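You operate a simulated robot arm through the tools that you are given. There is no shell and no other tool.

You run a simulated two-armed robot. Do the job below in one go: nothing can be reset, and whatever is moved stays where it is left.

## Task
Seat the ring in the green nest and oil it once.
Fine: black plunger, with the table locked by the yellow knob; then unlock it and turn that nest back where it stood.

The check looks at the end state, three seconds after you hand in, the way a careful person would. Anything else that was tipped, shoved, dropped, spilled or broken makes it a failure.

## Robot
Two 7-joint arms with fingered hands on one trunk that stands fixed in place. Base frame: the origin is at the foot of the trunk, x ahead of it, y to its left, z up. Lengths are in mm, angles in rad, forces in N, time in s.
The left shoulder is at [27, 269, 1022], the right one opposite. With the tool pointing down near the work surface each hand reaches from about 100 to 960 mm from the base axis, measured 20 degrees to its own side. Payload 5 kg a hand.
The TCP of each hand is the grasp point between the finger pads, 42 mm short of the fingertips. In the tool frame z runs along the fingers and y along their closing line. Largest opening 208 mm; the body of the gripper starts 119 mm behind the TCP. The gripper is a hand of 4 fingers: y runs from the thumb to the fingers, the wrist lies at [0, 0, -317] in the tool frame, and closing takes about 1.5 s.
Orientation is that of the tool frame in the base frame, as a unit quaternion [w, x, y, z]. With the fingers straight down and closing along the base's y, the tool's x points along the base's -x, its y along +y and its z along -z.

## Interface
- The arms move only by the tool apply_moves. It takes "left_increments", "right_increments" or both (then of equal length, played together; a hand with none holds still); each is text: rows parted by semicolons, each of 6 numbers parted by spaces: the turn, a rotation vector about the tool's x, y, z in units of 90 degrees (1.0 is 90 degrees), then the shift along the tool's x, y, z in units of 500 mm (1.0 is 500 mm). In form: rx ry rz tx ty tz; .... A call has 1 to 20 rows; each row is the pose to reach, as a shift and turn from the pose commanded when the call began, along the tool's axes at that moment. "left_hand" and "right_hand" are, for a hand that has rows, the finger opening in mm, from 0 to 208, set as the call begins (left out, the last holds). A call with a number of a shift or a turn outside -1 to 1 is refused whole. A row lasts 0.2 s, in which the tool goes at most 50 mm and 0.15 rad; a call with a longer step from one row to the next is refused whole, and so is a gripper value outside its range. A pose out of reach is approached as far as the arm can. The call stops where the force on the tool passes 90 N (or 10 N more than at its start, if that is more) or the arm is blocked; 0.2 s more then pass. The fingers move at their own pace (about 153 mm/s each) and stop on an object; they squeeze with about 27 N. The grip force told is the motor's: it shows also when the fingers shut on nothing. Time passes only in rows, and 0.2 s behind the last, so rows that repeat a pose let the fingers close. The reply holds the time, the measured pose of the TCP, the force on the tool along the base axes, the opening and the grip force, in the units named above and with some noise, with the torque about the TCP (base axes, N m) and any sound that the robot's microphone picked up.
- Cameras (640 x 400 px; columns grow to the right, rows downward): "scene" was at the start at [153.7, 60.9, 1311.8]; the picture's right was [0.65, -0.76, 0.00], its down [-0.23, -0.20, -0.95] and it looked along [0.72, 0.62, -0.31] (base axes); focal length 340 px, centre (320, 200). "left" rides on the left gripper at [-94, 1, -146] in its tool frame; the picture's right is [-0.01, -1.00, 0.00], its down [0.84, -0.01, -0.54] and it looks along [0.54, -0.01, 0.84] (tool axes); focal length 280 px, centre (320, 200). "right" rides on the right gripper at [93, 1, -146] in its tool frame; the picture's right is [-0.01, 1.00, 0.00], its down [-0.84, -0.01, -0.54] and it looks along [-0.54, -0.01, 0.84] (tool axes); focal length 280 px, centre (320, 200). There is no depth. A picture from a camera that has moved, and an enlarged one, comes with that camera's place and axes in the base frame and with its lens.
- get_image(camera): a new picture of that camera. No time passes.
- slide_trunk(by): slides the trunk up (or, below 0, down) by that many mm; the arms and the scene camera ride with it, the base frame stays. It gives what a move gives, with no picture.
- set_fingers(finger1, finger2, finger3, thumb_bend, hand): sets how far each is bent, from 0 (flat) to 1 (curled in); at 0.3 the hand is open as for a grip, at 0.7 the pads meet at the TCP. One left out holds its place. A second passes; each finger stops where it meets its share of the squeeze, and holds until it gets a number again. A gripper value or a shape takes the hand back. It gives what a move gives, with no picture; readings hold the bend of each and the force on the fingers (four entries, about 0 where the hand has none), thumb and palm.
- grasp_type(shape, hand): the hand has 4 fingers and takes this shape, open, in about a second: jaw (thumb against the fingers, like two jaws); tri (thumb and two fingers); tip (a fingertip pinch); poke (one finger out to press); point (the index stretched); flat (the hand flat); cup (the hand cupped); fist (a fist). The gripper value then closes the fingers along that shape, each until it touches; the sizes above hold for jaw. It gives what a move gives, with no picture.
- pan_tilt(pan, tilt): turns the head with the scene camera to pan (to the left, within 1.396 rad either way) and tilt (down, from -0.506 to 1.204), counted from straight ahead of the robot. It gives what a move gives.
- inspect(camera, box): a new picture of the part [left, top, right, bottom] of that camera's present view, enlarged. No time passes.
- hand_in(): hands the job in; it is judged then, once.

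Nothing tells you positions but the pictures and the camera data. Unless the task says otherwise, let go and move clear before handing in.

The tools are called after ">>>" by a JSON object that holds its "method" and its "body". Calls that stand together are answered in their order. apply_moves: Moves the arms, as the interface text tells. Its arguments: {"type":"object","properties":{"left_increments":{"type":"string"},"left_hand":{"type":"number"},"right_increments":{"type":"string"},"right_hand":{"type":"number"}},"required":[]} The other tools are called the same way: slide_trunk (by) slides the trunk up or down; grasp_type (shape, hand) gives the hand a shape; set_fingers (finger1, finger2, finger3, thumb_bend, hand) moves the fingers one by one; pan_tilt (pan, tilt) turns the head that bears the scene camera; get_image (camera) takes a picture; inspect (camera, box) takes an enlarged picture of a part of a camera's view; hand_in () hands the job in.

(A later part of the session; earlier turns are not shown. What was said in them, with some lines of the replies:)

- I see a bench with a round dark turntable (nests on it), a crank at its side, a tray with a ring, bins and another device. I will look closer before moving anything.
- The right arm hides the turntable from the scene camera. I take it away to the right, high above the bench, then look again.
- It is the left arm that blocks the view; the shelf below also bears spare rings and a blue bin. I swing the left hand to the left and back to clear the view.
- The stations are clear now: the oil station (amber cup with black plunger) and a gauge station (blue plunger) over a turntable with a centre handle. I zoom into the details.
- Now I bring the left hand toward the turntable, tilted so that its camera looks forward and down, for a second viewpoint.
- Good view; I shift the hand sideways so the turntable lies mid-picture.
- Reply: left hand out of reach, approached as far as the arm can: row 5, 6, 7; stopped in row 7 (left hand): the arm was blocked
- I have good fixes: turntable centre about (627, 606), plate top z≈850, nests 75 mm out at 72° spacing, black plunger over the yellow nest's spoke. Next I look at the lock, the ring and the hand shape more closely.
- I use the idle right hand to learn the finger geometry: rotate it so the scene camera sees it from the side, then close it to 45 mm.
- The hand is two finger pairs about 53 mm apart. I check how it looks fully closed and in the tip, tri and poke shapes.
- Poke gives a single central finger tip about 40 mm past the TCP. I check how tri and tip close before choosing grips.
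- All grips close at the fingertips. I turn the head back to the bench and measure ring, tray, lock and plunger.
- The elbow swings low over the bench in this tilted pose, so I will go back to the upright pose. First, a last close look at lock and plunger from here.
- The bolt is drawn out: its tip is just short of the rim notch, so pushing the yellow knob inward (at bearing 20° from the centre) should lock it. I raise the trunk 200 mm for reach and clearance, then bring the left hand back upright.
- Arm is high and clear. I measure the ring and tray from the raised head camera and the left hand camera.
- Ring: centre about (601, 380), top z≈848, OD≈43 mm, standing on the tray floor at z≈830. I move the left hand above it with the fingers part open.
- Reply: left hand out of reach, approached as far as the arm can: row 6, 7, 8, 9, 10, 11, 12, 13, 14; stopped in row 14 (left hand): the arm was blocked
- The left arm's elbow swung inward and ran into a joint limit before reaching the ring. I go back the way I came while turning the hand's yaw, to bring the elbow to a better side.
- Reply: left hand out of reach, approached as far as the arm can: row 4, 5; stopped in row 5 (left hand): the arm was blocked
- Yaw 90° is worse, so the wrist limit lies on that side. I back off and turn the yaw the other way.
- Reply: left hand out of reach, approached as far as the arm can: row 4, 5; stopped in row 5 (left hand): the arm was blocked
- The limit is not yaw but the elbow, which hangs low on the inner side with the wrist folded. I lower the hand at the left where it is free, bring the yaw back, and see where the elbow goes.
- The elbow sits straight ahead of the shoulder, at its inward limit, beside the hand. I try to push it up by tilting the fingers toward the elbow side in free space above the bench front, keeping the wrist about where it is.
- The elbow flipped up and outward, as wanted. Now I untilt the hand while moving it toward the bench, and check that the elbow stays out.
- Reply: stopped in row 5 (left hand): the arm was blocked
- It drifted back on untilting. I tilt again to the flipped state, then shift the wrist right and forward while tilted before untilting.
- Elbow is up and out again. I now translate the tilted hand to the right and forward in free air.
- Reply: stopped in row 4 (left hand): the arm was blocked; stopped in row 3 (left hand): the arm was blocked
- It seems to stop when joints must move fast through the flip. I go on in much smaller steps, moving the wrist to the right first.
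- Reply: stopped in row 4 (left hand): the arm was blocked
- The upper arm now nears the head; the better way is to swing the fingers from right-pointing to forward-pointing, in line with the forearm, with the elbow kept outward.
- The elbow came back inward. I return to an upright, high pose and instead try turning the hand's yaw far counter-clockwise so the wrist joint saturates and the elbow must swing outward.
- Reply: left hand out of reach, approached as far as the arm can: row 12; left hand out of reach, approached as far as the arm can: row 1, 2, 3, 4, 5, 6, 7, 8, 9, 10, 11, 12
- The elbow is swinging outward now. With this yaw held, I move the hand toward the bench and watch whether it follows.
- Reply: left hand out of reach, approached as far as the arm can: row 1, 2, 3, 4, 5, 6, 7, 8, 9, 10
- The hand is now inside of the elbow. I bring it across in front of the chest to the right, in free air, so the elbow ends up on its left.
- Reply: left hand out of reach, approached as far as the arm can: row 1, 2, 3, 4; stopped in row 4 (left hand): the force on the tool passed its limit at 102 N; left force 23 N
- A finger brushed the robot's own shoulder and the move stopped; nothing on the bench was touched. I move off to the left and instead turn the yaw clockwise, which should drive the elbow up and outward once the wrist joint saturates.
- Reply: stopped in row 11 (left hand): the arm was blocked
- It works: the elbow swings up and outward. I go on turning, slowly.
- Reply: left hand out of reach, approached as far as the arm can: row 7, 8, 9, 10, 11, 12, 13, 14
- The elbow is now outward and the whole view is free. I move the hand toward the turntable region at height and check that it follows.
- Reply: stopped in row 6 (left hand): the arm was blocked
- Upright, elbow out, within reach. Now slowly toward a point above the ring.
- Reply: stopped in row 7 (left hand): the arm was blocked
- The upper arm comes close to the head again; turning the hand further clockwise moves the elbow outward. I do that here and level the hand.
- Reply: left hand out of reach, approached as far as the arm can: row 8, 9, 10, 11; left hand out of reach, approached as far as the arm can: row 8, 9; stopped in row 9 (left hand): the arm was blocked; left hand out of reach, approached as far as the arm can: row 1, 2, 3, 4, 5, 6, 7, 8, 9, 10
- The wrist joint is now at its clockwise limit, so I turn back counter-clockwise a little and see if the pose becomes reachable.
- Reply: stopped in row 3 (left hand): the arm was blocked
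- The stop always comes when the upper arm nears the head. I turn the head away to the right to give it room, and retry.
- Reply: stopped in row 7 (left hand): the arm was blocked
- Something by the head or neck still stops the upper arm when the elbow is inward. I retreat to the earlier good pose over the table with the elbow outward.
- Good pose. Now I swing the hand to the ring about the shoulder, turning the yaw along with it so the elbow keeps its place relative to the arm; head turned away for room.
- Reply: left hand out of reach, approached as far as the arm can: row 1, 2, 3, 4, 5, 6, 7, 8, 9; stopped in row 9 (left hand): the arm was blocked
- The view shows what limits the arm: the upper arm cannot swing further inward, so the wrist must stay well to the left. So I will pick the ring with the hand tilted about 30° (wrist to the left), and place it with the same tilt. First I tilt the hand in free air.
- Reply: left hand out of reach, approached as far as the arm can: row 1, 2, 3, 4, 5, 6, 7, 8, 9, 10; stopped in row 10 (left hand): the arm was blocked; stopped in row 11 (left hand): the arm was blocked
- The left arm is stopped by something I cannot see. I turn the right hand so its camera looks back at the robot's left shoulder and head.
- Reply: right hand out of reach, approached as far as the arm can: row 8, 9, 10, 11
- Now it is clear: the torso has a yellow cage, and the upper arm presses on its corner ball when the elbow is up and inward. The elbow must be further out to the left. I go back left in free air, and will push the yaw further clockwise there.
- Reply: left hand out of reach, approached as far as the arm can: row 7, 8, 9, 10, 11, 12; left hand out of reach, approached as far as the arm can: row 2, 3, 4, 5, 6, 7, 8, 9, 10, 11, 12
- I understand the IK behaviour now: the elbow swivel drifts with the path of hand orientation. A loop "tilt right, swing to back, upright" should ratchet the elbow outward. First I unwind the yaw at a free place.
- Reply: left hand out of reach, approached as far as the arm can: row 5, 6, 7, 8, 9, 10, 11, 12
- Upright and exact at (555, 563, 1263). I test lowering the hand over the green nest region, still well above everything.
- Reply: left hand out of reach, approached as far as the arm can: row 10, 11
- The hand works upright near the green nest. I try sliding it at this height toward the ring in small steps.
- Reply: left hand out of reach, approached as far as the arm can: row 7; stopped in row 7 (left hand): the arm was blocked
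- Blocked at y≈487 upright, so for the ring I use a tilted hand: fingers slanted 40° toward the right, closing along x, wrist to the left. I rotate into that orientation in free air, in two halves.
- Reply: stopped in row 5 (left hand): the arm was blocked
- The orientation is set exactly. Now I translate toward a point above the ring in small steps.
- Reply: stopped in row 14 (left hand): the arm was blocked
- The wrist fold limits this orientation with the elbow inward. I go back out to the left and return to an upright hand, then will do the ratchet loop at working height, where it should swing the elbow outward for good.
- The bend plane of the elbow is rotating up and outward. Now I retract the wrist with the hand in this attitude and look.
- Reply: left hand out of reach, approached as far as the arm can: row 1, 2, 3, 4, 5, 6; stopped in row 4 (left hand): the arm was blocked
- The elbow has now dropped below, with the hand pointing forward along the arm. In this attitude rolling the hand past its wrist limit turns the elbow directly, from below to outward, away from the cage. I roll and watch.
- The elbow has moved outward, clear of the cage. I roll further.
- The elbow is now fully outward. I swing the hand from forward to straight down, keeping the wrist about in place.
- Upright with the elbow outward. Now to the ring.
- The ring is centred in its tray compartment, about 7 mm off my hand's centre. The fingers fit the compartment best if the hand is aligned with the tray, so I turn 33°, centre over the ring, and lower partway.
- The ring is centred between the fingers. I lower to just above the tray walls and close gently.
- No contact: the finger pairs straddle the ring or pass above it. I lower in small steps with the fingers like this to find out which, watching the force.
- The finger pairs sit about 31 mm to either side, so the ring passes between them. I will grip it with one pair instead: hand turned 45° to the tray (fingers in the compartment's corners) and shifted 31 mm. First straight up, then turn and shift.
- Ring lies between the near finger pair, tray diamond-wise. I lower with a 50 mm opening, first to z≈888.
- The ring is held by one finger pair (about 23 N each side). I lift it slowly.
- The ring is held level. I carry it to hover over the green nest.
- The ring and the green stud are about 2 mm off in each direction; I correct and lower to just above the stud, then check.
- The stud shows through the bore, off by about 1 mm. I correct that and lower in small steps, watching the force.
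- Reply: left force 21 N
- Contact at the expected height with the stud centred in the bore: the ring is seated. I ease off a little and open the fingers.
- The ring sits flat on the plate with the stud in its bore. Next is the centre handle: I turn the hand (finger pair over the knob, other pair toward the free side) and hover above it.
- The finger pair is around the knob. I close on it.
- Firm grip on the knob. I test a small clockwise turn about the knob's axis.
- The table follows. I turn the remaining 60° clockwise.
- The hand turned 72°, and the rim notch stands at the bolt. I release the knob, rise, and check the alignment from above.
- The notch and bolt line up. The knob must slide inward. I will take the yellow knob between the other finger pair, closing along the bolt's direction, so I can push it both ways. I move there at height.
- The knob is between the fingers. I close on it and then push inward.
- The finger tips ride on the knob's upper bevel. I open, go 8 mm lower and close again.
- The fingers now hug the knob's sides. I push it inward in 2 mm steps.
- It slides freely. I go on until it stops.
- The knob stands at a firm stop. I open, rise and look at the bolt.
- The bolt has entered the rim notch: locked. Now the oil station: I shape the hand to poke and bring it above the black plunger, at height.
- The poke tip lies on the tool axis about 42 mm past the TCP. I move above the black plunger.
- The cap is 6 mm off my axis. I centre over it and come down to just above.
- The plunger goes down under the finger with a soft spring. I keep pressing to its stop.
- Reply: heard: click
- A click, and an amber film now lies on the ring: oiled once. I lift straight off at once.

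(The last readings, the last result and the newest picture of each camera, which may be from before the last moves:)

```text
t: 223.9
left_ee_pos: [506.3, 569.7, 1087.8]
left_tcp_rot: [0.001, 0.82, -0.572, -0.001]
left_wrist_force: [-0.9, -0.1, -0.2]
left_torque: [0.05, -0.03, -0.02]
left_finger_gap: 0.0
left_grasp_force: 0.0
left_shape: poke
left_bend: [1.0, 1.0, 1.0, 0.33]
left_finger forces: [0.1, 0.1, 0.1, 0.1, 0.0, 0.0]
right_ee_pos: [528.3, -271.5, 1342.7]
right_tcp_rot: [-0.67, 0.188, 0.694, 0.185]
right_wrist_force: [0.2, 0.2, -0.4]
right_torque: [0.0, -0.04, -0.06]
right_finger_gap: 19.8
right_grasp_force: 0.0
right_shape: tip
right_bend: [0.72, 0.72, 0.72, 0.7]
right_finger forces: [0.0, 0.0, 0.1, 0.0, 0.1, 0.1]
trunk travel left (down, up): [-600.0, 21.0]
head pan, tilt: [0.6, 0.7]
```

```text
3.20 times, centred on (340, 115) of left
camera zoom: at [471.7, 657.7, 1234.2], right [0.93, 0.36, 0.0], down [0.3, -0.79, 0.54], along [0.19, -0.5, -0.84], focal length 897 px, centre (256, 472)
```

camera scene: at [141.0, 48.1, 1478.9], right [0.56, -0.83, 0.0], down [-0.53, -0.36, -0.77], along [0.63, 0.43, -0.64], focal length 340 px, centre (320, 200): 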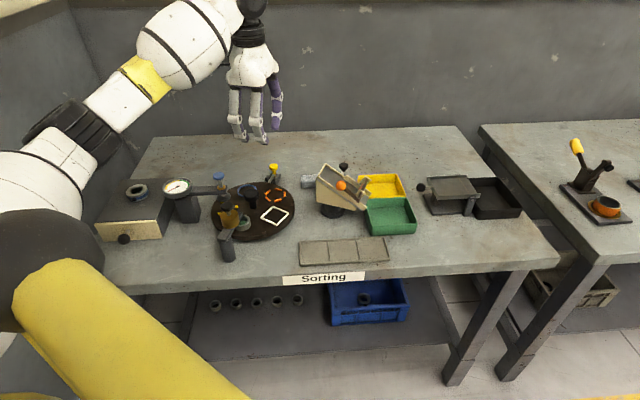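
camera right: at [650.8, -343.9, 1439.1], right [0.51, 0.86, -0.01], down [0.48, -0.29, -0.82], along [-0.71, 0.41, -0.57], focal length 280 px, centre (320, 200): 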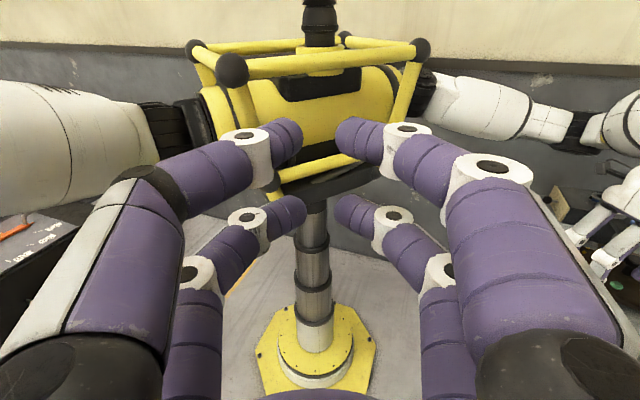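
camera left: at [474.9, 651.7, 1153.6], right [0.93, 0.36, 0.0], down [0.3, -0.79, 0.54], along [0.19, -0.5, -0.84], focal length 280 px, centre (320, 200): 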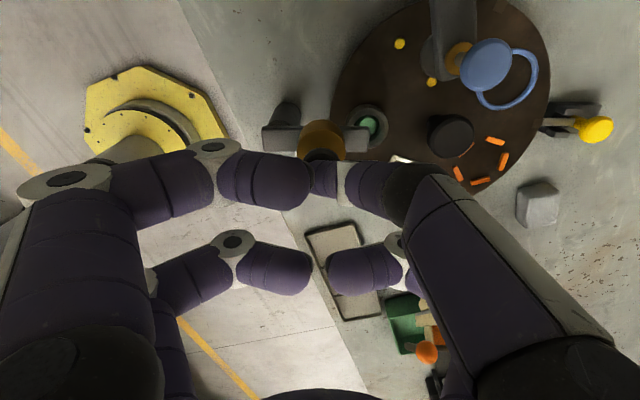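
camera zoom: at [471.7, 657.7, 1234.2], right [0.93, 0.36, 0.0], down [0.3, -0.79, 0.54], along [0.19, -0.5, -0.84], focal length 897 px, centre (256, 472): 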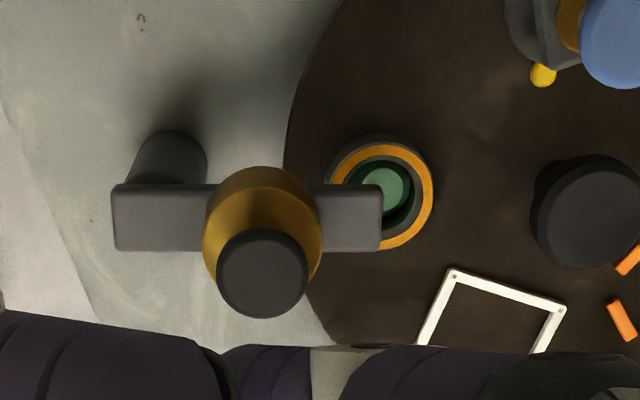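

Both plungers stand up again, the ring shows one amber coat. Now I open the hand and go back to the yellow knob to unlock.

>>> {"method": "grasp_type", "body": {"hand": "left", "shape": "jaw"}}

>>> {"method": "apply_moves", "body": {"left_increments": "0 0 0 -0.006 -0.05 0; 0 0 0 -0.013 -0.114 0; 0 0 0 -0.02 -0.18 0; 0 0 0 -0.028 -0.25 0; 0 0 0 -0.035 -0.32 0.02; 0 0 0 -0.043 -0.39 0.05; 0 0 0 -0.051 -0.45 0.08; 0 0 0 -0.058 -0.51 0.11; 0 0 0 -0.065 -0.55 0.13; 0 0 0 -0.065 -0.572 0.136; 0 0 0 -0.065 -0.572 0.136", "left_hand": 56}}

>>> {"method": "get_image", "body": {"camera": "left"}}

>>> {"method": "inspect", "body": {"camera": "left", "box": [250, 90, 378, 170]}}

```text
t: 224.8
left_ee_pos: [505.7, 571.1, 1088.5]
left_tcp_rot: [0.002, 0.819, -0.573, -0.001]
left_wrist_force: [0.6, 0.0, -0.2]
left_torque: [-0.01, 0.0, 0.03]
left_finger_gap: 207.6
left_grasp_force: 0.1
left_shape: jaw
left_bend: [0.3, 0.3, 0.3, 0.3]
left_finger forces: [0.1, 0.0, 0.0, 0.1, 0.0, 0.0]
right_ee_pos: [528.1, -269.5, 1342.1]
right_tcp_rot: [-0.671, 0.188, 0.693, 0.184]
right_wrist_force: [0.1, 0.2, -0.4]
right_torque: [-0.01, -0.02, 0.01]
right_finger_gap: 19.8
right_grasp_force: 0.0
right_shape: tip
right_bend: [0.72, 0.72, 0.72, 0.7]
right_finger forces: [0.0, 0.0, 0.0, 0.0, 0.0, 0.0]
trunk travel left (down, up): [-600.0, 21.0]
head pan, tilt: [0.6, 0.7]
```

```text
t: 227.2
left_ee_pos: [764.5, 700.4, 1019.6]
left_tcp_rot: [0.0, 0.82, -0.573, -0.001]
left_wrist_force: [-0.5, 0.1, -0.8]
left_torque: [0.02, -0.02, 0.01]
left_finger_gap: 56.5
left_grasp_force: 0.0
left_shape: jaw
left_bend: [0.73, 0.73, 0.73, 0.7]
left_finger forces: [0.0, 0.0, 0.1, 0.0, 0.0, 0.1]
right_ee_pos: [527.3, -269.8, 1342.8]
right_tcp_rot: [-0.67, 0.188, 0.694, 0.184]
right_wrist_force: [-1.2, 0.9, 0.2]
right_torque: [0.01, -0.02, 0.01]
right_finger_gap: 19.9
right_grasp_force: 0.0
right_shape: tip
right_bend: [0.72, 0.72, 0.72, 0.7]
right_finger forces: [0.1, 0.0, 0.0, 0.0, 0.1, 0.1]
trunk travel left (down, up): [-600.0, 21.0]
head pan, tilt: [0.6, 0.7]
```

```text
taken
camera left: at [729.9, 787.7, 1165.4], right [0.93, 0.36, 0.0], down [0.3, -0.79, 0.54], along [0.19, -0.5, -0.84], focal length 280 px, centre (320, 200)
```

left: 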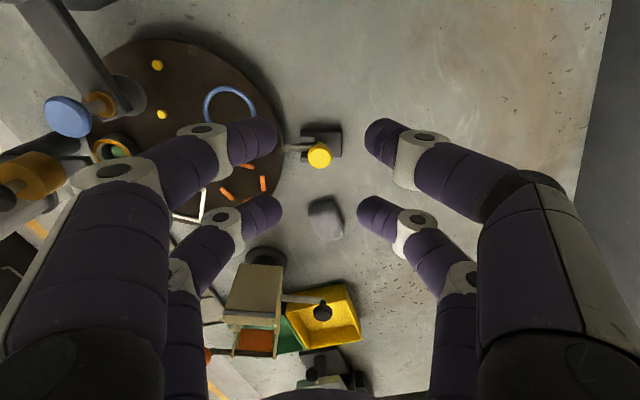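

```text
5.00 times, centred on (314, 130) of left
camera zoom: at [729.9, 787.7, 1165.4], right [0.93, 0.36, 0.0], down [0.3, -0.79, 0.54], along [0.19, -0.5, -0.84], focal length 1402 px, centre (350, 550)
```

zoom: 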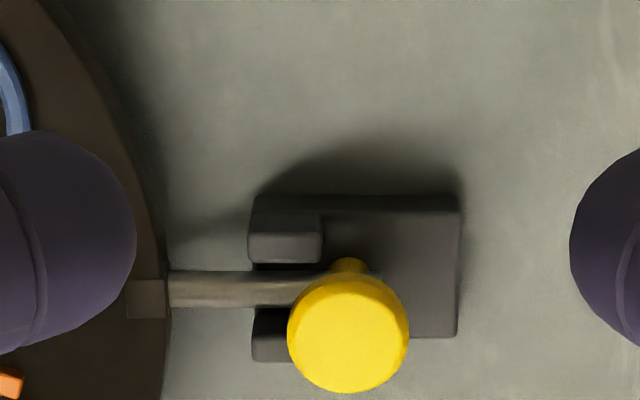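

>>> {"method": "apply_moves", "body": {"left_increments": "0 0 0 0.009 -0.002 0.05; 0 0 0 0.009 -0.002 0.1; 0 0 0 0.009 -0.002 0.15; 0 0 0 0.009 -0.002 0.19; 0 0 0 0.009 -0.002 0.22; 0 0 0 0.009 -0.002 0.242; 0 0 0 0.009 -0.002 0.242", "left_hand": 46}}

>>> {"method": "inspect", "body": {"camera": "left", "box": [230, 110, 410, 250]}}

>>> {"method": "inspect", "body": {"camera": "scene", "box": [240, 150, 290, 190]}}

```text
t: 228.8
left_ee_pos: [768.0, 695.7, 898.9]
left_tcp_rot: [0.001, 0.82, -0.573, 0.0]
left_wrist_force: [-0.4, -0.2, -0.4]
left_torque: [0.01, 0.0, -0.01]
left_finger_gap: 46.4
left_grasp_force: 0.1
left_shape: jaw
left_bend: [0.73, 0.73, 0.73, 0.7]
left_finger forces: [0.0, 0.0, 0.0, 0.0, 0.1, 0.0]
right_ee_pos: [527.2, -269.8, 1341.8]
right_tcp_rot: [-0.671, 0.188, 0.694, 0.184]
right_wrist_force: [0.2, -0.3, -0.2]
right_torque: [-0.01, -0.03, -0.02]
right_finger_gap: 20.0
right_grasp_force: 0.0
right_shape: tip
right_bend: [0.72, 0.72, 0.72, 0.7]
right_finger forces: [0.1, 0.0, 0.0, 0.1, 0.1, 0.0]
trunk travel left (down, up): [-600.0, 21.0]
head pan, tilt: [0.6, 0.7]
```

```text
2.86 times, centred on (320, 180) of left
camera zoom: at [733.9, 783.1, 1044.6], right [0.93, 0.36, 0.0], down [0.3, -0.79, 0.54], along [0.19, -0.5, -0.84], focal length 801 px, centre (320, 257)
```

zoom: 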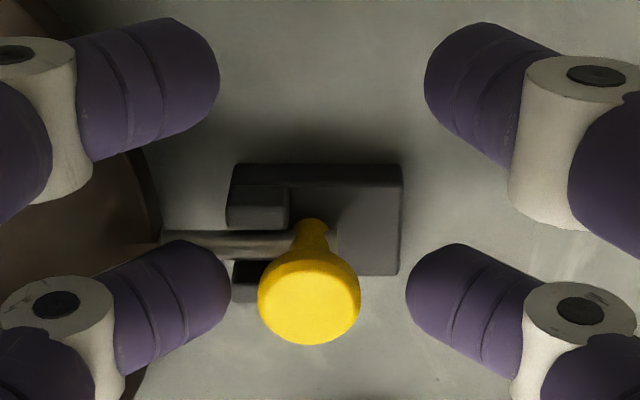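

```text
10.00 times, centred on (265, 170) of scene
camera zoom: at [141.2, 48.0, 1478.8], right [0.56, -0.83, 0.0], down [-0.53, -0.36, -0.77], along [0.63, 0.43, -0.64], focal length 3404 px, centre (870, 500)
```

zoom: 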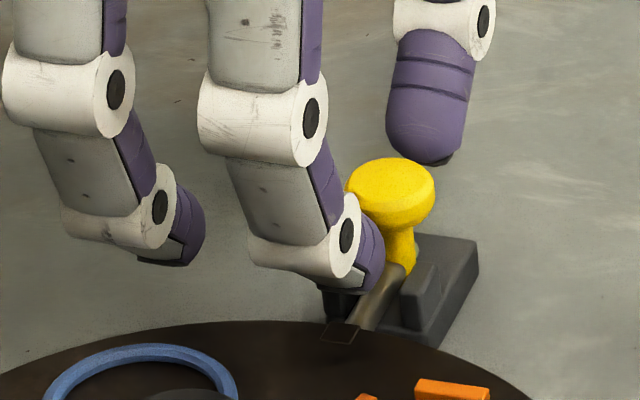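

>>> {"method": "apply_moves", "body": {"left_increments": "0 0 0 0 0 0.005; 0 0 0 0 0 0.005; 0 0 0 0 0 0.005; 0 0 0 0 0 0.005; 0 0 0 0 0 0.005", "left_hand": 12}}

>>> {"method": "apply_moves", "body": {"left_increments": "0 0 0 0 -0.005 0; 0 0 0 0 -0.01 0; 0 0 0 0 -0.015 0; 0 0 0 0 -0.02 0; 0 0 0 0 -0.02 0"}}

>>> {"method": "inspect", "body": {"camera": "left", "box": [230, 110, 410, 250]}}

```text
t: 230.0
left_ee_pos: [768.2, 696.3, 895.0]
left_tcp_rot: [0.002, 0.82, -0.572, -0.001]
left_wrist_force: [-1.9, 1.3, 2.9]
left_torque: [0.0, 0.0, -0.05]
left_finger_gap: 13.6
left_grasp_force: 0.0
left_shape: jaw
left_bend: [0.71, 0.63, 0.71, 0.7]
left_finger forces: [0.1, 4.5, 3.5, 0.0, 0.0, 0.1]
right_ee_pos: [527.2, -269.5, 1342.8]
right_tcp_rot: [-0.67, 0.188, 0.694, 0.184]
right_wrist_force: [0.4, 0.5, 0.2]
right_torque: [0.04, 0.0, 0.01]
right_finger_gap: 20.1
right_grasp_force: 0.1
right_shape: tip
right_bend: [0.72, 0.72, 0.72, 0.7]
right_finger forces: [0.1, 0.0, 0.0, 0.1, 0.0, 0.0]
trunk travel left (down, up): [-600.0, 21.0]
head pan, tilt: [0.6, 0.7]
```

```text
t: 231.2
left_ee_pos: [777.3, 699.6, 895.2]
left_tcp_rot: [0.0, 0.82, -0.572, -0.001]
left_wrist_force: [-1.4, 2.4, 1.5]
left_torque: [0.04, -0.01, 0.02]
left_finger_gap: 13.3
left_grasp_force: 0.2
left_shape: jaw
left_bend: [0.71, 0.63, 0.63, 0.7]
left_finger forces: [0.0, 3.8, 4.3, 0.1, 0.0, 0.1]
right_ee_pos: [527.9, -270.6, 1340.3]
right_tcp_rot: [-0.67, 0.188, 0.694, 0.184]
right_wrist_force: [0.8, 0.2, 0.3]
right_torque: [0.01, 0.02, 0.01]
right_finger_gap: 19.7
right_grasp_force: 0.0
right_shape: tip
right_bend: [0.72, 0.72, 0.72, 0.7]
right_finger forces: [0.0, 0.1, 0.0, 0.1, 0.0, 0.0]
trunk travel left (down, up): [-600.0, 21.0]
head pan, tilt: [0.6, 0.7]
```

```text
2.86 times, centred on (320, 180) of left
camera zoom: at [743.2, 786.8, 1041.8], right [0.93, 0.36, 0.0], down [0.3, -0.79, 0.54], along [0.19, -0.5, -0.84], focal length 801 px, centre (320, 257)
```

zoom: 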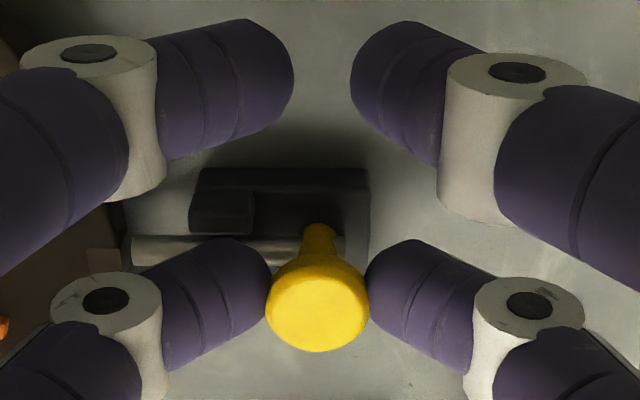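

>>> {"method": "apply_moves", "body": {"left_increments": "0 0 0 0 -0.004 0; 0 0 0 0 -0.007 0; 0 0 0 0 -0.007 0"}}

>>> {"method": "inspect", "body": {"camera": "left", "box": [230, 110, 410, 250]}}

```text
t: 232.0
left_ee_pos: [779.9, 701.6, 896.6]
left_tcp_rot: [0.002, 0.82, -0.573, -0.001]
left_wrist_force: [-3.2, 1.7, -0.6]
left_torque: [0.09, 0.11, -0.09]
left_finger_gap: 13.4
left_grasp_force: 0.1
left_shape: jaw
left_bend: [0.71, 0.63, 0.63, 0.7]
left_finger forces: [0.0, 5.4, 2.7, 0.1, 0.0, 0.0]
right_ee_pos: [527.9, -270.7, 1341.0]
right_tcp_rot: [-0.671, 0.188, 0.694, 0.184]
right_wrist_force: [0.2, -0.1, 0.3]
right_torque: [-0.03, 0.02, -0.04]
right_finger_gap: 19.8
right_grasp_force: 0.0
right_shape: tip
right_bend: [0.72, 0.72, 0.72, 0.7]
right_finger forces: [0.1, 0.1, 0.0, 0.0, 0.1, 0.0]
trunk travel left (down, up): [-600.0, 21.0]
head pan, tilt: [0.6, 0.7]
```

```text
2.86 times, centred on (320, 180) of left
camera zoom: at [746.1, 787.7, 1042.2], right [0.93, 0.36, 0.0], down [0.3, -0.79, 0.54], along [0.19, -0.5, -0.84], focal length 801 px, centre (320, 257)
```

zoom: 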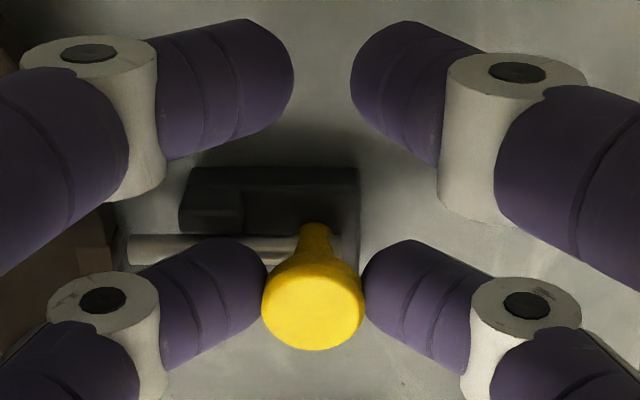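

>>> {"method": "apply_moves", "body": {"left_increments": "0 0 0 0 -0.004 0; 0 0 0 0 -0.008 0; 0 0 0 0 -0.008 0"}}

>>> {"method": "inspect", "body": {"camera": "left", "box": [230, 110, 410, 250]}}

>>> {"method": "inspect", "body": {"camera": "scene", "box": [250, 155, 290, 185]}}

```text
t: 232.8
left_ee_pos: [783.8, 701.2, 897.2]
left_tcp_rot: [0.002, 0.82, -0.572, -0.001]
left_wrist_force: [-8.3, -1.2, 1.9]
left_torque: [-0.07, 0.26, -0.3]
left_finger_gap: 13.4
left_grasp_force: 0.2
left_shape: jaw
left_bend: [0.71, 0.61, 0.71, 0.7]
left_finger forces: [0.1, 8.2, 0.7, 0.0, 0.1, 0.1]
right_ee_pos: [527.6, -271.1, 1342.5]
right_tcp_rot: [-0.671, 0.188, 0.693, 0.185]
right_wrist_force: [-0.2, 0.6, 0.3]
right_torque: [0.01, -0.02, -0.01]
right_finger_gap: 19.9
right_grasp_force: 0.0
right_shape: tip
right_bend: [0.72, 0.72, 0.72, 0.7]
right_finger forces: [0.0, 0.0, 0.1, 0.0, 0.1, 0.0]
trunk travel left (down, up): [-600.0, 21.0]
head pan, tilt: [0.6, 0.7]
```

```text
2.86 times, centred on (320, 180) of left
camera zoom: at [749.6, 789.0, 1042.6], right [0.93, 0.36, 0.0], down [0.3, -0.79, 0.54], along [0.19, -0.5, -0.84], focal length 801 px, centre (320, 257)
```

zoom: 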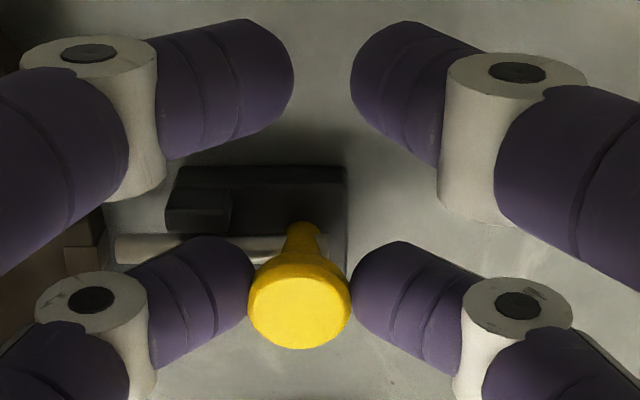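

```text
13.33 times, centred on (270, 170) of scene
camera zoom: at [140.7, 48.0, 1478.9], right [0.56, -0.83, 0.0], down [-0.53, -0.36, -0.77], along [0.63, 0.43, -0.64], focal length 4539 px, centre (987, 600)
```

zoom: 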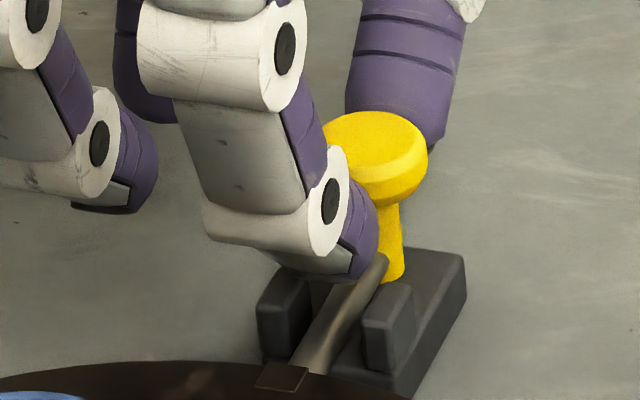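

The knob is back at its outer stop, where it stood at first. I release and rise, then check the bolt.

>>> {"method": "apply_moves", "body": {"left_increments": "0 0 0 0 0.006 0; 0 0 0 0 0.008 0; 0 0 0 0 0.008 0"}}

>>> {"method": "apply_moves", "body": {"left_increments": "0 0 0 0 0 0; 0 0 0 0 0 0; 0 0 0 0 0 0; 0 0 0 0 0 -0.03; 0 0 0 0 0 -0.08; 0 0 0 0 0 -0.14; 0 0 0 0 0 -0.2; 0 0 0 0 0 -0.26", "left_hand": 56}}

>>> {"method": "inspect", "body": {"camera": "left", "box": [250, 90, 378, 170]}}

>>> {"method": "inspect", "body": {"camera": "scene", "box": [195, 150, 295, 250]}}

```text
t: 233.6
left_ee_pos: [779.6, 700.6, 897.1]
left_tcp_rot: [0.001, 0.82, -0.573, 0.0]
left_wrist_force: [-1.3, 1.0, 1.8]
left_torque: [-0.02, 0.0, 0.0]
left_finger_gap: 13.4
left_grasp_force: 0.0
left_shape: jaw
left_bend: [0.71, 0.62, 0.71, 0.7]
left_finger forces: [0.0, 4.3, 3.8, 0.1, 0.1, 0.0]
right_ee_pos: [527.6, -269.8, 1342.2]
right_tcp_rot: [-0.67, 0.188, 0.694, 0.184]
right_wrist_force: [0.2, -0.3, 0.0]
right_torque: [0.03, 0.0, -0.01]
right_finger_gap: 20.0
right_grasp_force: 0.1
right_shape: tip
right_bend: [0.72, 0.72, 0.72, 0.7]
right_finger forces: [0.0, 0.0, 0.0, 0.0, 0.1, 0.0]
trunk travel left (down, up): [-600.0, 21.0]
head pan, tilt: [0.6, 0.7]
```

```text
t: 235.4
left_ee_pos: [782.3, 701.5, 1027.4]
left_tcp_rot: [0.001, 0.82, -0.573, 0.0]
left_wrist_force: [-1.2, -0.4, -0.3]
left_torque: [0.08, 0.01, -0.01]
left_finger_gap: 55.6
left_grasp_force: 0.1
left_shape: jaw
left_bend: [0.73, 0.73, 0.73, 0.7]
left_finger forces: [0.0, 0.1, 0.1, 0.0, 0.0, 0.0]
right_ee_pos: [527.0, -270.7, 1342.3]
right_tcp_rot: [-0.67, 0.187, 0.694, 0.184]
right_wrist_force: [-0.5, -0.8, 1.4]
right_torque: [0.0, -0.06, -0.11]
right_finger_gap: 20.0
right_grasp_force: 0.1
right_shape: tip
right_bend: [0.72, 0.72, 0.72, 0.7]
right_finger forces: [0.0, 0.1, 0.1, 0.1, 0.0, 0.1]
trunk travel left (down, up): [-600.0, 21.0]
head pan, tilt: [0.6, 0.7]
```

```text
5.00 times, centred on (314, 130) of left
camera zoom: at [747.9, 788.1, 1173.8], right [0.93, 0.36, 0.0], down [0.3, -0.79, 0.54], along [0.19, -0.5, -0.84], focal length 1402 px, centre (350, 550)
```

zoom: 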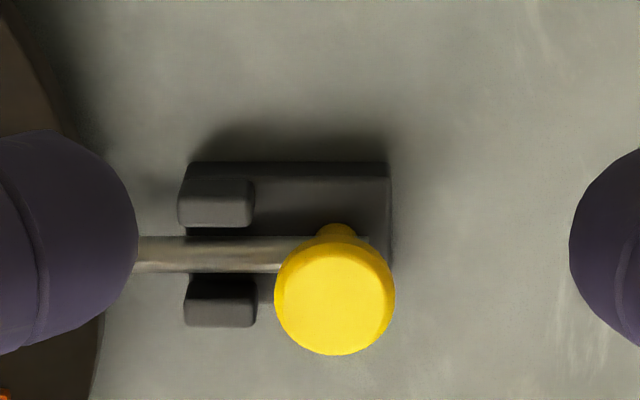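

```text
4.00 times, centred on (245, 200) of scene
camera zoom: at [140.4, 47.3, 1479.0], right [0.56, -0.83, 0.0], down [-0.53, -0.36, -0.77], along [0.63, 0.43, -0.64], focal length 1362 px, centre (620, 200)
```

zoom: 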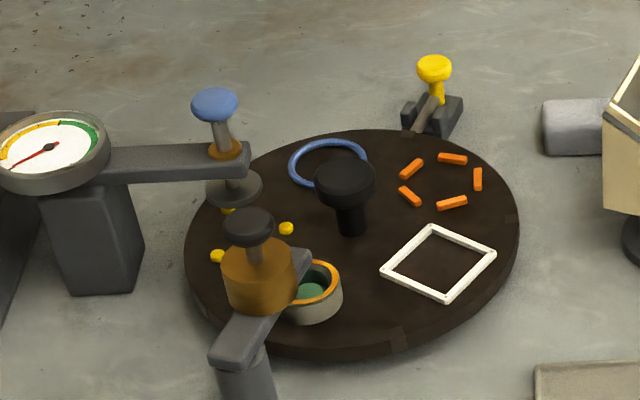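

Unlocked. Back to the centre knob to turn the table home.

>>> {"method": "apply_moves", "body": {"left_increments": "0 0 0.012 0.016 0.046 -0.02; 0 0 0.025 0.032 0.092 -0.03; 0 0 0.037 0.048 0.137 -0.03; 0 0 0.05 0.064 0.183 -0.03; 0 0 0.062 0.079 0.229 -0.03; 0 0 0.075 0.095 0.275 -0.03; 0 0 0.087 0.111 0.32 -0.03; 0 0 0.1 0.127 0.366 -0.03; 0 0 0.1 0.127 0.366 -0.03", "left_hand": 62}}

>>> {"method": "inspect", "body": {"camera": "left", "box": [230, 30, 410, 150]}}

```text
t: 237.4
left_ee_pos: [630.2, 580.2, 1041.5]
left_tcp_rot: [0.002, 0.772, -0.635, -0.001]
left_wrist_force: [-0.8, 0.3, -0.4]
left_torque: [-0.01, 0.02, -0.03]
left_finger_gap: 61.5
left_grasp_force: 0.0
left_shape: jaw
left_bend: [0.73, 0.73, 0.73, 0.7]
left_finger forces: [0.1, 0.0, 0.0, 0.0, 0.1, 0.1]
right_ee_pos: [527.2, -269.6, 1342.8]
right_tcp_rot: [-0.67, 0.187, 0.694, 0.184]
right_wrist_force: [0.2, 0.3, 0.3]
right_torque: [-0.01, 0.0, -0.02]
right_finger_gap: 19.7
right_grasp_force: 0.1
right_shape: tip
right_bend: [0.72, 0.72, 0.72, 0.7]
right_finger forces: [0.0, 0.1, 0.1, 0.0, 0.0, 0.0]
trunk travel left (down, up): [-600.0, 21.0]
head pan, tilt: [0.6, 0.7]
```

```text
3.33 times, centred on (320, 90) of left
camera zoom: at [611.3, 670.5, 1187.6], right [0.98, 0.21, 0.0], down [0.18, -0.82, 0.54], along [0.11, -0.53, -0.84], focal length 935 px, centre (320, 567)
```

zoom: 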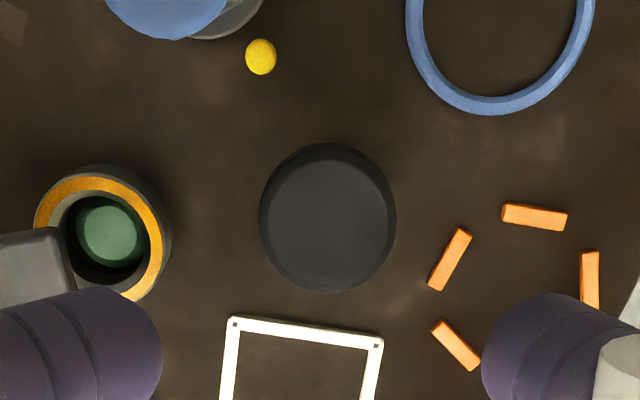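

>>> {"method": "apply_moves", "body": {"left_increments": "0 0 0 0.002 -0.006 0.05; 0 0 0 0.002 -0.006 0.1; 0 0 0 0.002 -0.006 0.15; 0 0 0 0.002 -0.006 0.19; 0 0 0 0.002 -0.006 0.225; 0 0 0 0.002 -0.006 0.243; 0 0 0 0.002 -0.006 0.243"}}

>>> {"method": "apply_moves", "body": {"left_increments": "0 0 0 0 0 0; 0 0 0 0 0 0; 0 0 0 0 0 0; 0 0 0 0 0 0; 0 0 0 0 0 0; 0 0 0 0 0 0", "left_hand": 25}}

>>> {"method": "inspect", "body": {"camera": "left", "box": [230, 60, 410, 250]}}

```text
t: 239.0
left_ee_pos: [634.4, 577.4, 920.7]
left_tcp_rot: [0.002, 0.772, -0.635, 0.001]
left_wrist_force: [0.0, -0.5, 0.3]
left_torque: [-0.01, -0.01, 0.01]
left_finger_gap: 61.5
left_grasp_force: 0.1
left_shape: jaw
left_bend: [0.73, 0.73, 0.73, 0.7]
left_finger forces: [0.0, 0.0, 0.1, 0.0, 0.0, 0.0]
right_ee_pos: [527.7, -270.5, 1342.5]
right_tcp_rot: [-0.67, 0.188, 0.694, 0.185]
right_wrist_force: [-0.2, -0.3, -0.2]
right_torque: [0.0, -0.02, -0.03]
right_finger_gap: 19.8
right_grasp_force: 0.1
right_shape: tip
right_bend: [0.72, 0.72, 0.72, 0.7]
right_finger forces: [0.0, 0.0, 0.1, 0.0, 0.0, 0.0]
trunk travel left (down, up): [-600.0, 21.0]
head pan, tilt: [0.6, 0.7]
```

```text
t: 240.4
left_ee_pos: [634.0, 578.8, 920.8]
left_tcp_rot: [0.002, 0.773, -0.635, -0.001]
left_wrist_force: [-0.8, -0.1, -1.3]
left_torque: [-0.1, -0.07, 0.03]
left_finger_gap: 18.2
left_grasp_force: 27.6
left_shape: jaw
left_bend: [0.73, 0.7, 0.7, 0.7]
left_finger forces: [23.0, 0.1, 0.0, 0.0, 23.0, 0.1]
right_ee_pos: [527.6, -269.7, 1341.4]
right_tcp_rot: [-0.67, 0.188, 0.693, 0.185]
right_wrist_force: [0.3, -0.8, 0.2]
right_torque: [0.0, 0.04, 0.01]
right_finger_gap: 19.9
right_grasp_force: 0.1
right_shape: tip
right_bend: [0.72, 0.72, 0.72, 0.7]
right_finger forces: [0.1, 0.1, 0.0, 0.0, 0.0, 0.0]
trunk travel left (down, up): [-600.0, 21.0]
head pan, tilt: [0.6, 0.7]
```

```text
2.11 times, centred on (320, 155) of left
camera zoom: at [614.0, 669.9, 1066.6], right [0.98, 0.21, 0.0], down [0.18, -0.82, 0.54], along [0.11, -0.53, -0.84], focal length 590 px, centre (320, 295)
```

zoom: 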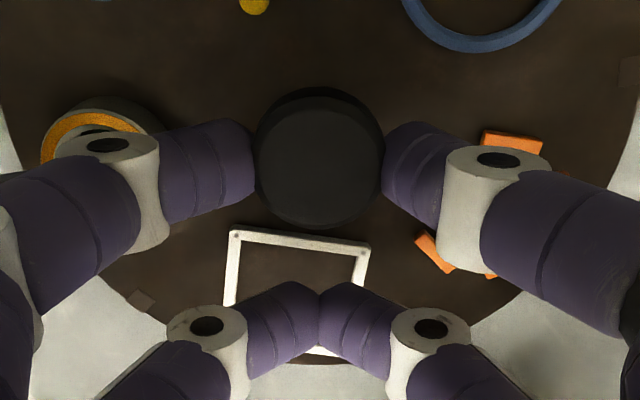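

Firm grip. I turn the table back 72° counter-clockwise.

>>> {"method": "apply_moves", "body": {"left_increments": "0 0 -0.0667 -0.0003 -0.0065 0; 0 0 -0.1333 -0.0014 -0.0129 0; 0 0 -0.2 -0.003 -0.0192 0; 0 0 -0.2667 -0.0054 -0.0252 0; 0 0 -0.3333 -0.0083 -0.031 0; 0 0 -0.4 -0.0118 -0.0364 0; 0 0 -0.4667 -0.0159 -0.0415 0; 0 0 -0.5333 -0.0205 -0.0461 0; 0 0 -0.6 -0.0256 -0.0502 0; 0 0 -0.6667 -0.031 -0.0537 0; 0 0 -0.7333 -0.0368 -0.0566 0; 0 0 -0.8 -0.0428 -0.059 0; 0 0 -0.8 -0.0428 -0.059 0"}}

>>> {"method": "get_image", "body": {"camera": "left"}}

>>> {"method": "inspect", "body": {"camera": "scene", "box": [195, 140, 305, 250]}}

```text
t: 243.2
left_ee_pos: [657.8, 605.1, 919.8]
left_tcp_rot: [0.001, 0.998, -0.06, 0.0]
left_wrist_force: [-7.1, 0.1, 4.7]
left_torque: [0.03, 0.38, -0.04]
left_finger_gap: 18.1
left_grasp_force: 27.4
left_shape: jaw
left_bend: [0.73, 0.7, 0.7, 0.7]
left_finger forces: [26.8, 0.0, 0.0, 0.0, 26.4, 0.0]
right_ee_pos: [527.2, -269.9, 1342.1]
right_tcp_rot: [-0.671, 0.187, 0.694, 0.184]
right_wrist_force: [0.1, 0.2, 0.2]
right_torque: [-0.01, 0.0, 0.03]
right_finger_gap: 20.1
right_grasp_force: 0.1
right_shape: tip
right_bend: [0.72, 0.72, 0.72, 0.7]
right_finger forces: [0.0, 0.0, 0.0, 0.1, 0.0, 0.0]
trunk travel left (down, up): [-600.0, 21.0]
head pan, tilt: [0.6, 0.7]
```

```text
taken
camera left: at [564.3, 614.6, 1066.7], right [0.1, 0.99, 0.0], down [0.84, -0.09, 0.54], along [0.53, -0.06, -0.84], focal length 280 px, centre (320, 200)
```

left: 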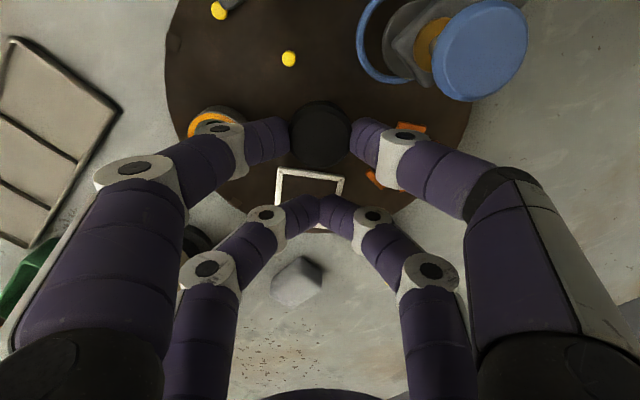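

```text
3.64 times, centred on (250, 195) of scene
camera zoom: at [140.6, 47.9, 1478.9], right [0.57, -0.83, 0.0], down [-0.53, -0.36, -0.77], along [0.63, 0.43, -0.64], focal length 1238 px, centre (574, 218)
```

zoom: 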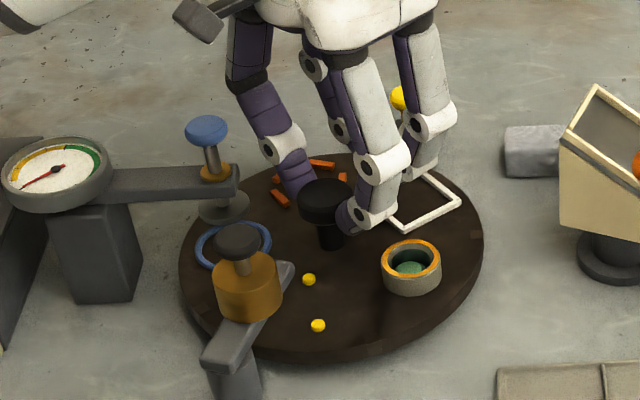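

Back where it stood, to the eye. I release the knob, rise and verify against the rim notch and earlier pictures.

>>> {"method": "apply_moves", "body": {"left_increments": "0 0 0 0 0 0; 0 0 0 0 0 0; 0 0 0 0 0 0; 0 0 0 0 0 -0.05; 0 0 0 0 0 -0.1; 0 0 0 0 0 -0.16; 0 0 0 0 0 -0.22; 0 0 0 0 0 -0.26", "left_hand": 62}}

>>> {"method": "inspect", "body": {"camera": "scene", "box": [190, 140, 310, 250]}}

>>> {"method": "inspect", "body": {"camera": "scene", "box": [255, 160, 285, 185]}}

>>> {"method": "get_image", "body": {"camera": "left"}}

```text
t: 245.0
left_ee_pos: [658.9, 607.0, 1052.4]
left_tcp_rot: [0.001, 0.998, -0.061, -0.002]
left_wrist_force: [0.8, -1.0, 0.1]
left_torque: [0.04, 0.01, 0.0]
left_finger_gap: 61.6
left_grasp_force: 0.1
left_shape: jaw
left_bend: [0.74, 0.73, 0.73, 0.7]
left_finger forces: [0.0, 0.1, 0.0, 0.0, 0.1, 0.0]
right_ee_pos: [527.8, -270.3, 1342.4]
right_tcp_rot: [-0.671, 0.187, 0.694, 0.184]
right_wrist_force: [-0.6, -1.0, 0.4]
right_torque: [0.0, 0.01, -0.06]
right_finger_gap: 19.8
right_grasp_force: 0.1
right_shape: tip
right_bend: [0.72, 0.72, 0.72, 0.7]
right_finger forces: [0.0, 0.0, 0.0, 0.0, 0.0, 0.0]
trunk travel left (down, up): [-600.0, 21.0]
head pan, tilt: [0.6, 0.7]
```

```text
3.64 times, centred on (250, 195) of scene
camera zoom: at [140.8, 47.7, 1478.9], right [0.56, -0.83, 0.0], down [-0.53, -0.36, -0.77], along [0.63, 0.43, -0.64], focal length 1238 px, centre (574, 218)
```

zoom: 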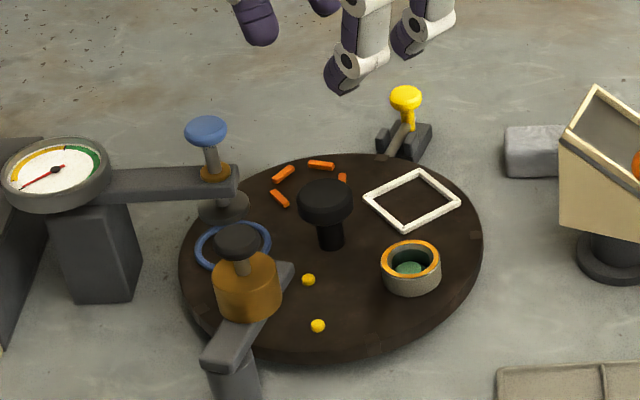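

```text
16.00 times, centred on (270, 172) of scene
camera zoom: at [140.8, 47.7, 1478.9], right [0.56, -0.83, 0.0], down [-0.53, -0.36, -0.77], along [0.63, 0.43, -0.64], focal length 5447 px, centre (1120, 640)
```

zoom: 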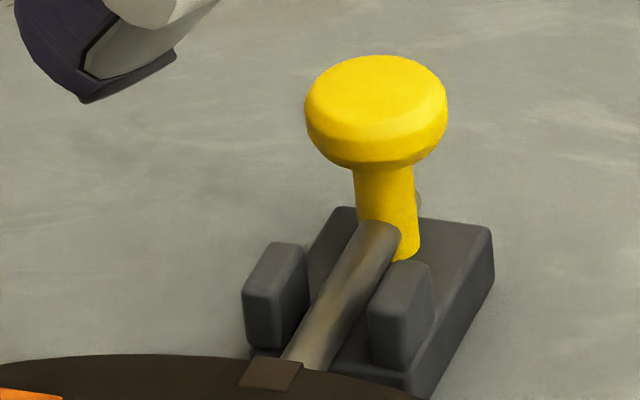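

```text
taken
camera left: at [565.5, 616.2, 1197.3], right [0.1, 0.99, 0.0], down [0.84, -0.09, 0.54], along [0.53, -0.06, -0.84], focal length 280 px, centre (320, 200)
```

left: 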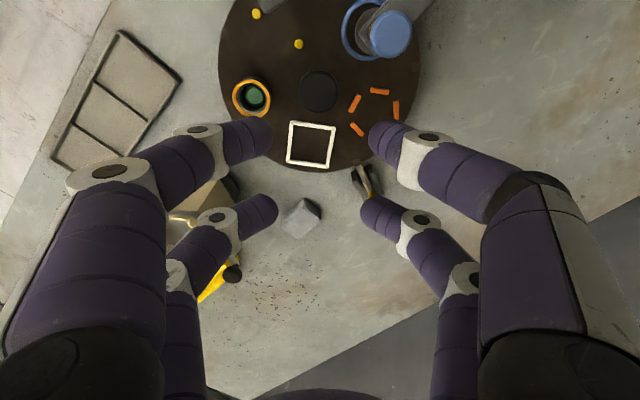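

Notch, nests and knob stand just as before. I move the hand clear, up and back, and take a last look over everything.

>>> {"method": "apply_moves", "body": {"left_increments": "0 0 0 0 0 -0.06; 0 0 0 -0.03 -0.007 -0.12; 0 0 0 -0.08 -0.016 -0.17; 0 0 0 -0.13 -0.027 -0.21; 0 0 0 -0.18 -0.038 -0.24; 0 0 0 -0.205 -0.044 -0.256; 0 0 0 -0.205 -0.044 -0.256"}}

>>> {"method": "get_image", "body": {"camera": "scene"}}

>>> {"method": "inspect", "body": {"camera": "scene", "box": [90, 120, 430, 330]}}

>>> {"method": "inspect", "body": {"camera": "scene", "box": [245, 190, 305, 240]}}

```text
t: 246.6
left_ee_pos: [560.8, 641.4, 1178.0]
left_tcp_rot: [0.001, 0.998, -0.06, -0.001]
left_wrist_force: [-0.1, 0.3, -0.3]
left_torque: [0.0, 0.0, -0.01]
left_finger_gap: 61.6
left_grasp_force: 0.0
left_shape: jaw
left_bend: [0.74, 0.73, 0.73, 0.7]
left_finger forces: [0.0, 0.0, 0.0, 0.0, 0.0, 0.1]
right_ee_pos: [527.1, -270.1, 1341.9]
right_tcp_rot: [-0.671, 0.187, 0.693, 0.184]
right_wrist_force: [0.2, -0.4, 0.1]
right_torque: [0.04, -0.02, 0.01]
right_finger_gap: 19.8
right_grasp_force: 0.1
right_shape: tip
right_bend: [0.72, 0.72, 0.72, 0.7]
right_finger forces: [0.1, 0.0, 0.0, 0.0, 0.0, 0.0]
trunk travel left (down, up): [-600.0, 21.0]
head pan, tilt: [0.6, 0.7]
```

```text
taken
camera scene: at [141.2, 48.1, 1478.8], right [0.56, -0.83, 0.0], down [-0.53, -0.36, -0.76], along [0.63, 0.43, -0.64], focal length 340 px, centre (320, 200)
```

scene: 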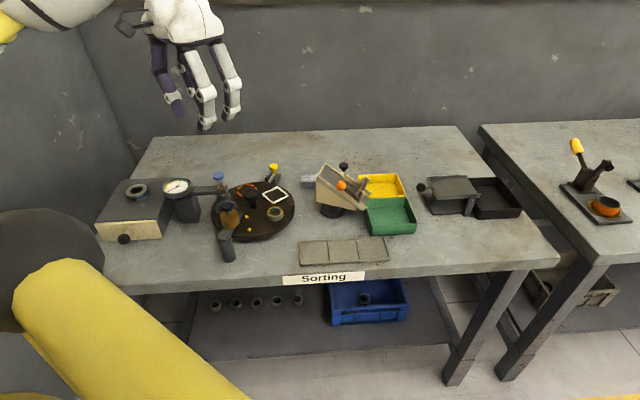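

```text
1.88 times, centred on (260, 225) of scene
camera zoom: at [141.2, 48.1, 1478.8], right [0.56, -0.83, 0.0], down [-0.53, -0.36, -0.76], along [0.63, 0.43, -0.64], focal length 641 px, centre (433, 153)
```

zoom: 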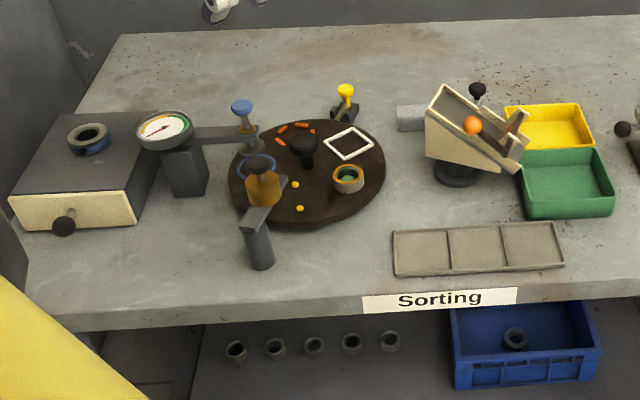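

```text
8.00 times, centred on (275, 215) of scene
camera zoom: at [141.2, 48.1, 1478.8], right [0.56, -0.83, 0.0], down [-0.53, -0.36, -0.76], along [0.63, 0.43, -0.64], focal length 2724 px, centre (680, 80)
```

zoom: 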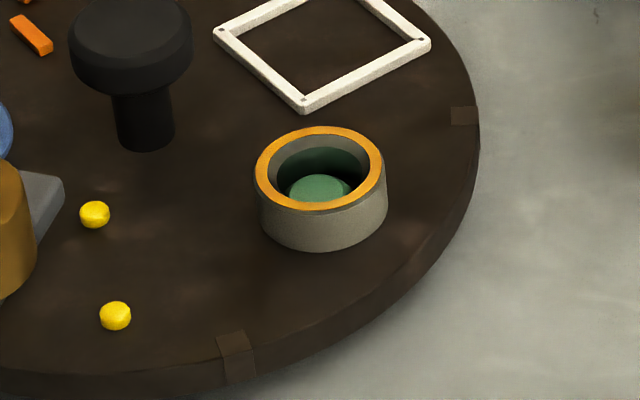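

The ring sits in the green nest with one amber coat. The table is back within a pixel of where it stood, the lock is out, and nothing else has moved. The hand is clear, so I hand in.

>>> {"method": "hand_in", "body": {}}

```text
The job is handed in.
```

The ring is seated in the green nest, oiled once, and the job is handed in. I haven't seen the check's verdict.

- **Ring:** it lies flat on the plate with the green stud in its bore.
- **Oiling:** I turned the table 72° to the black plunger and locked it with the yellow knob. One full press gave a click and left an amber film on the ring's top face.
- **Back home:** the yellow knob is unlocked and back at its outer stop. The green nest is where it stood, within about a pixel of the pictures from before I turned the table.
- **Everything else:** nothing else on the bench looks moved, tipped or spilled in the last picture. While lining up the ring grip, the fingers rested on the ring tray at about 7 N.
- **Left arm:** it took many tries to reach the ring side. Before I touched anything on the bench, a finger brushed the robot's own shoulder and the upper arm pressed on the torso cage.

Both hands are clear of the bench. I left the trunk raised 200 mm and the right arm turned back toward the torso, where I had used its camera.
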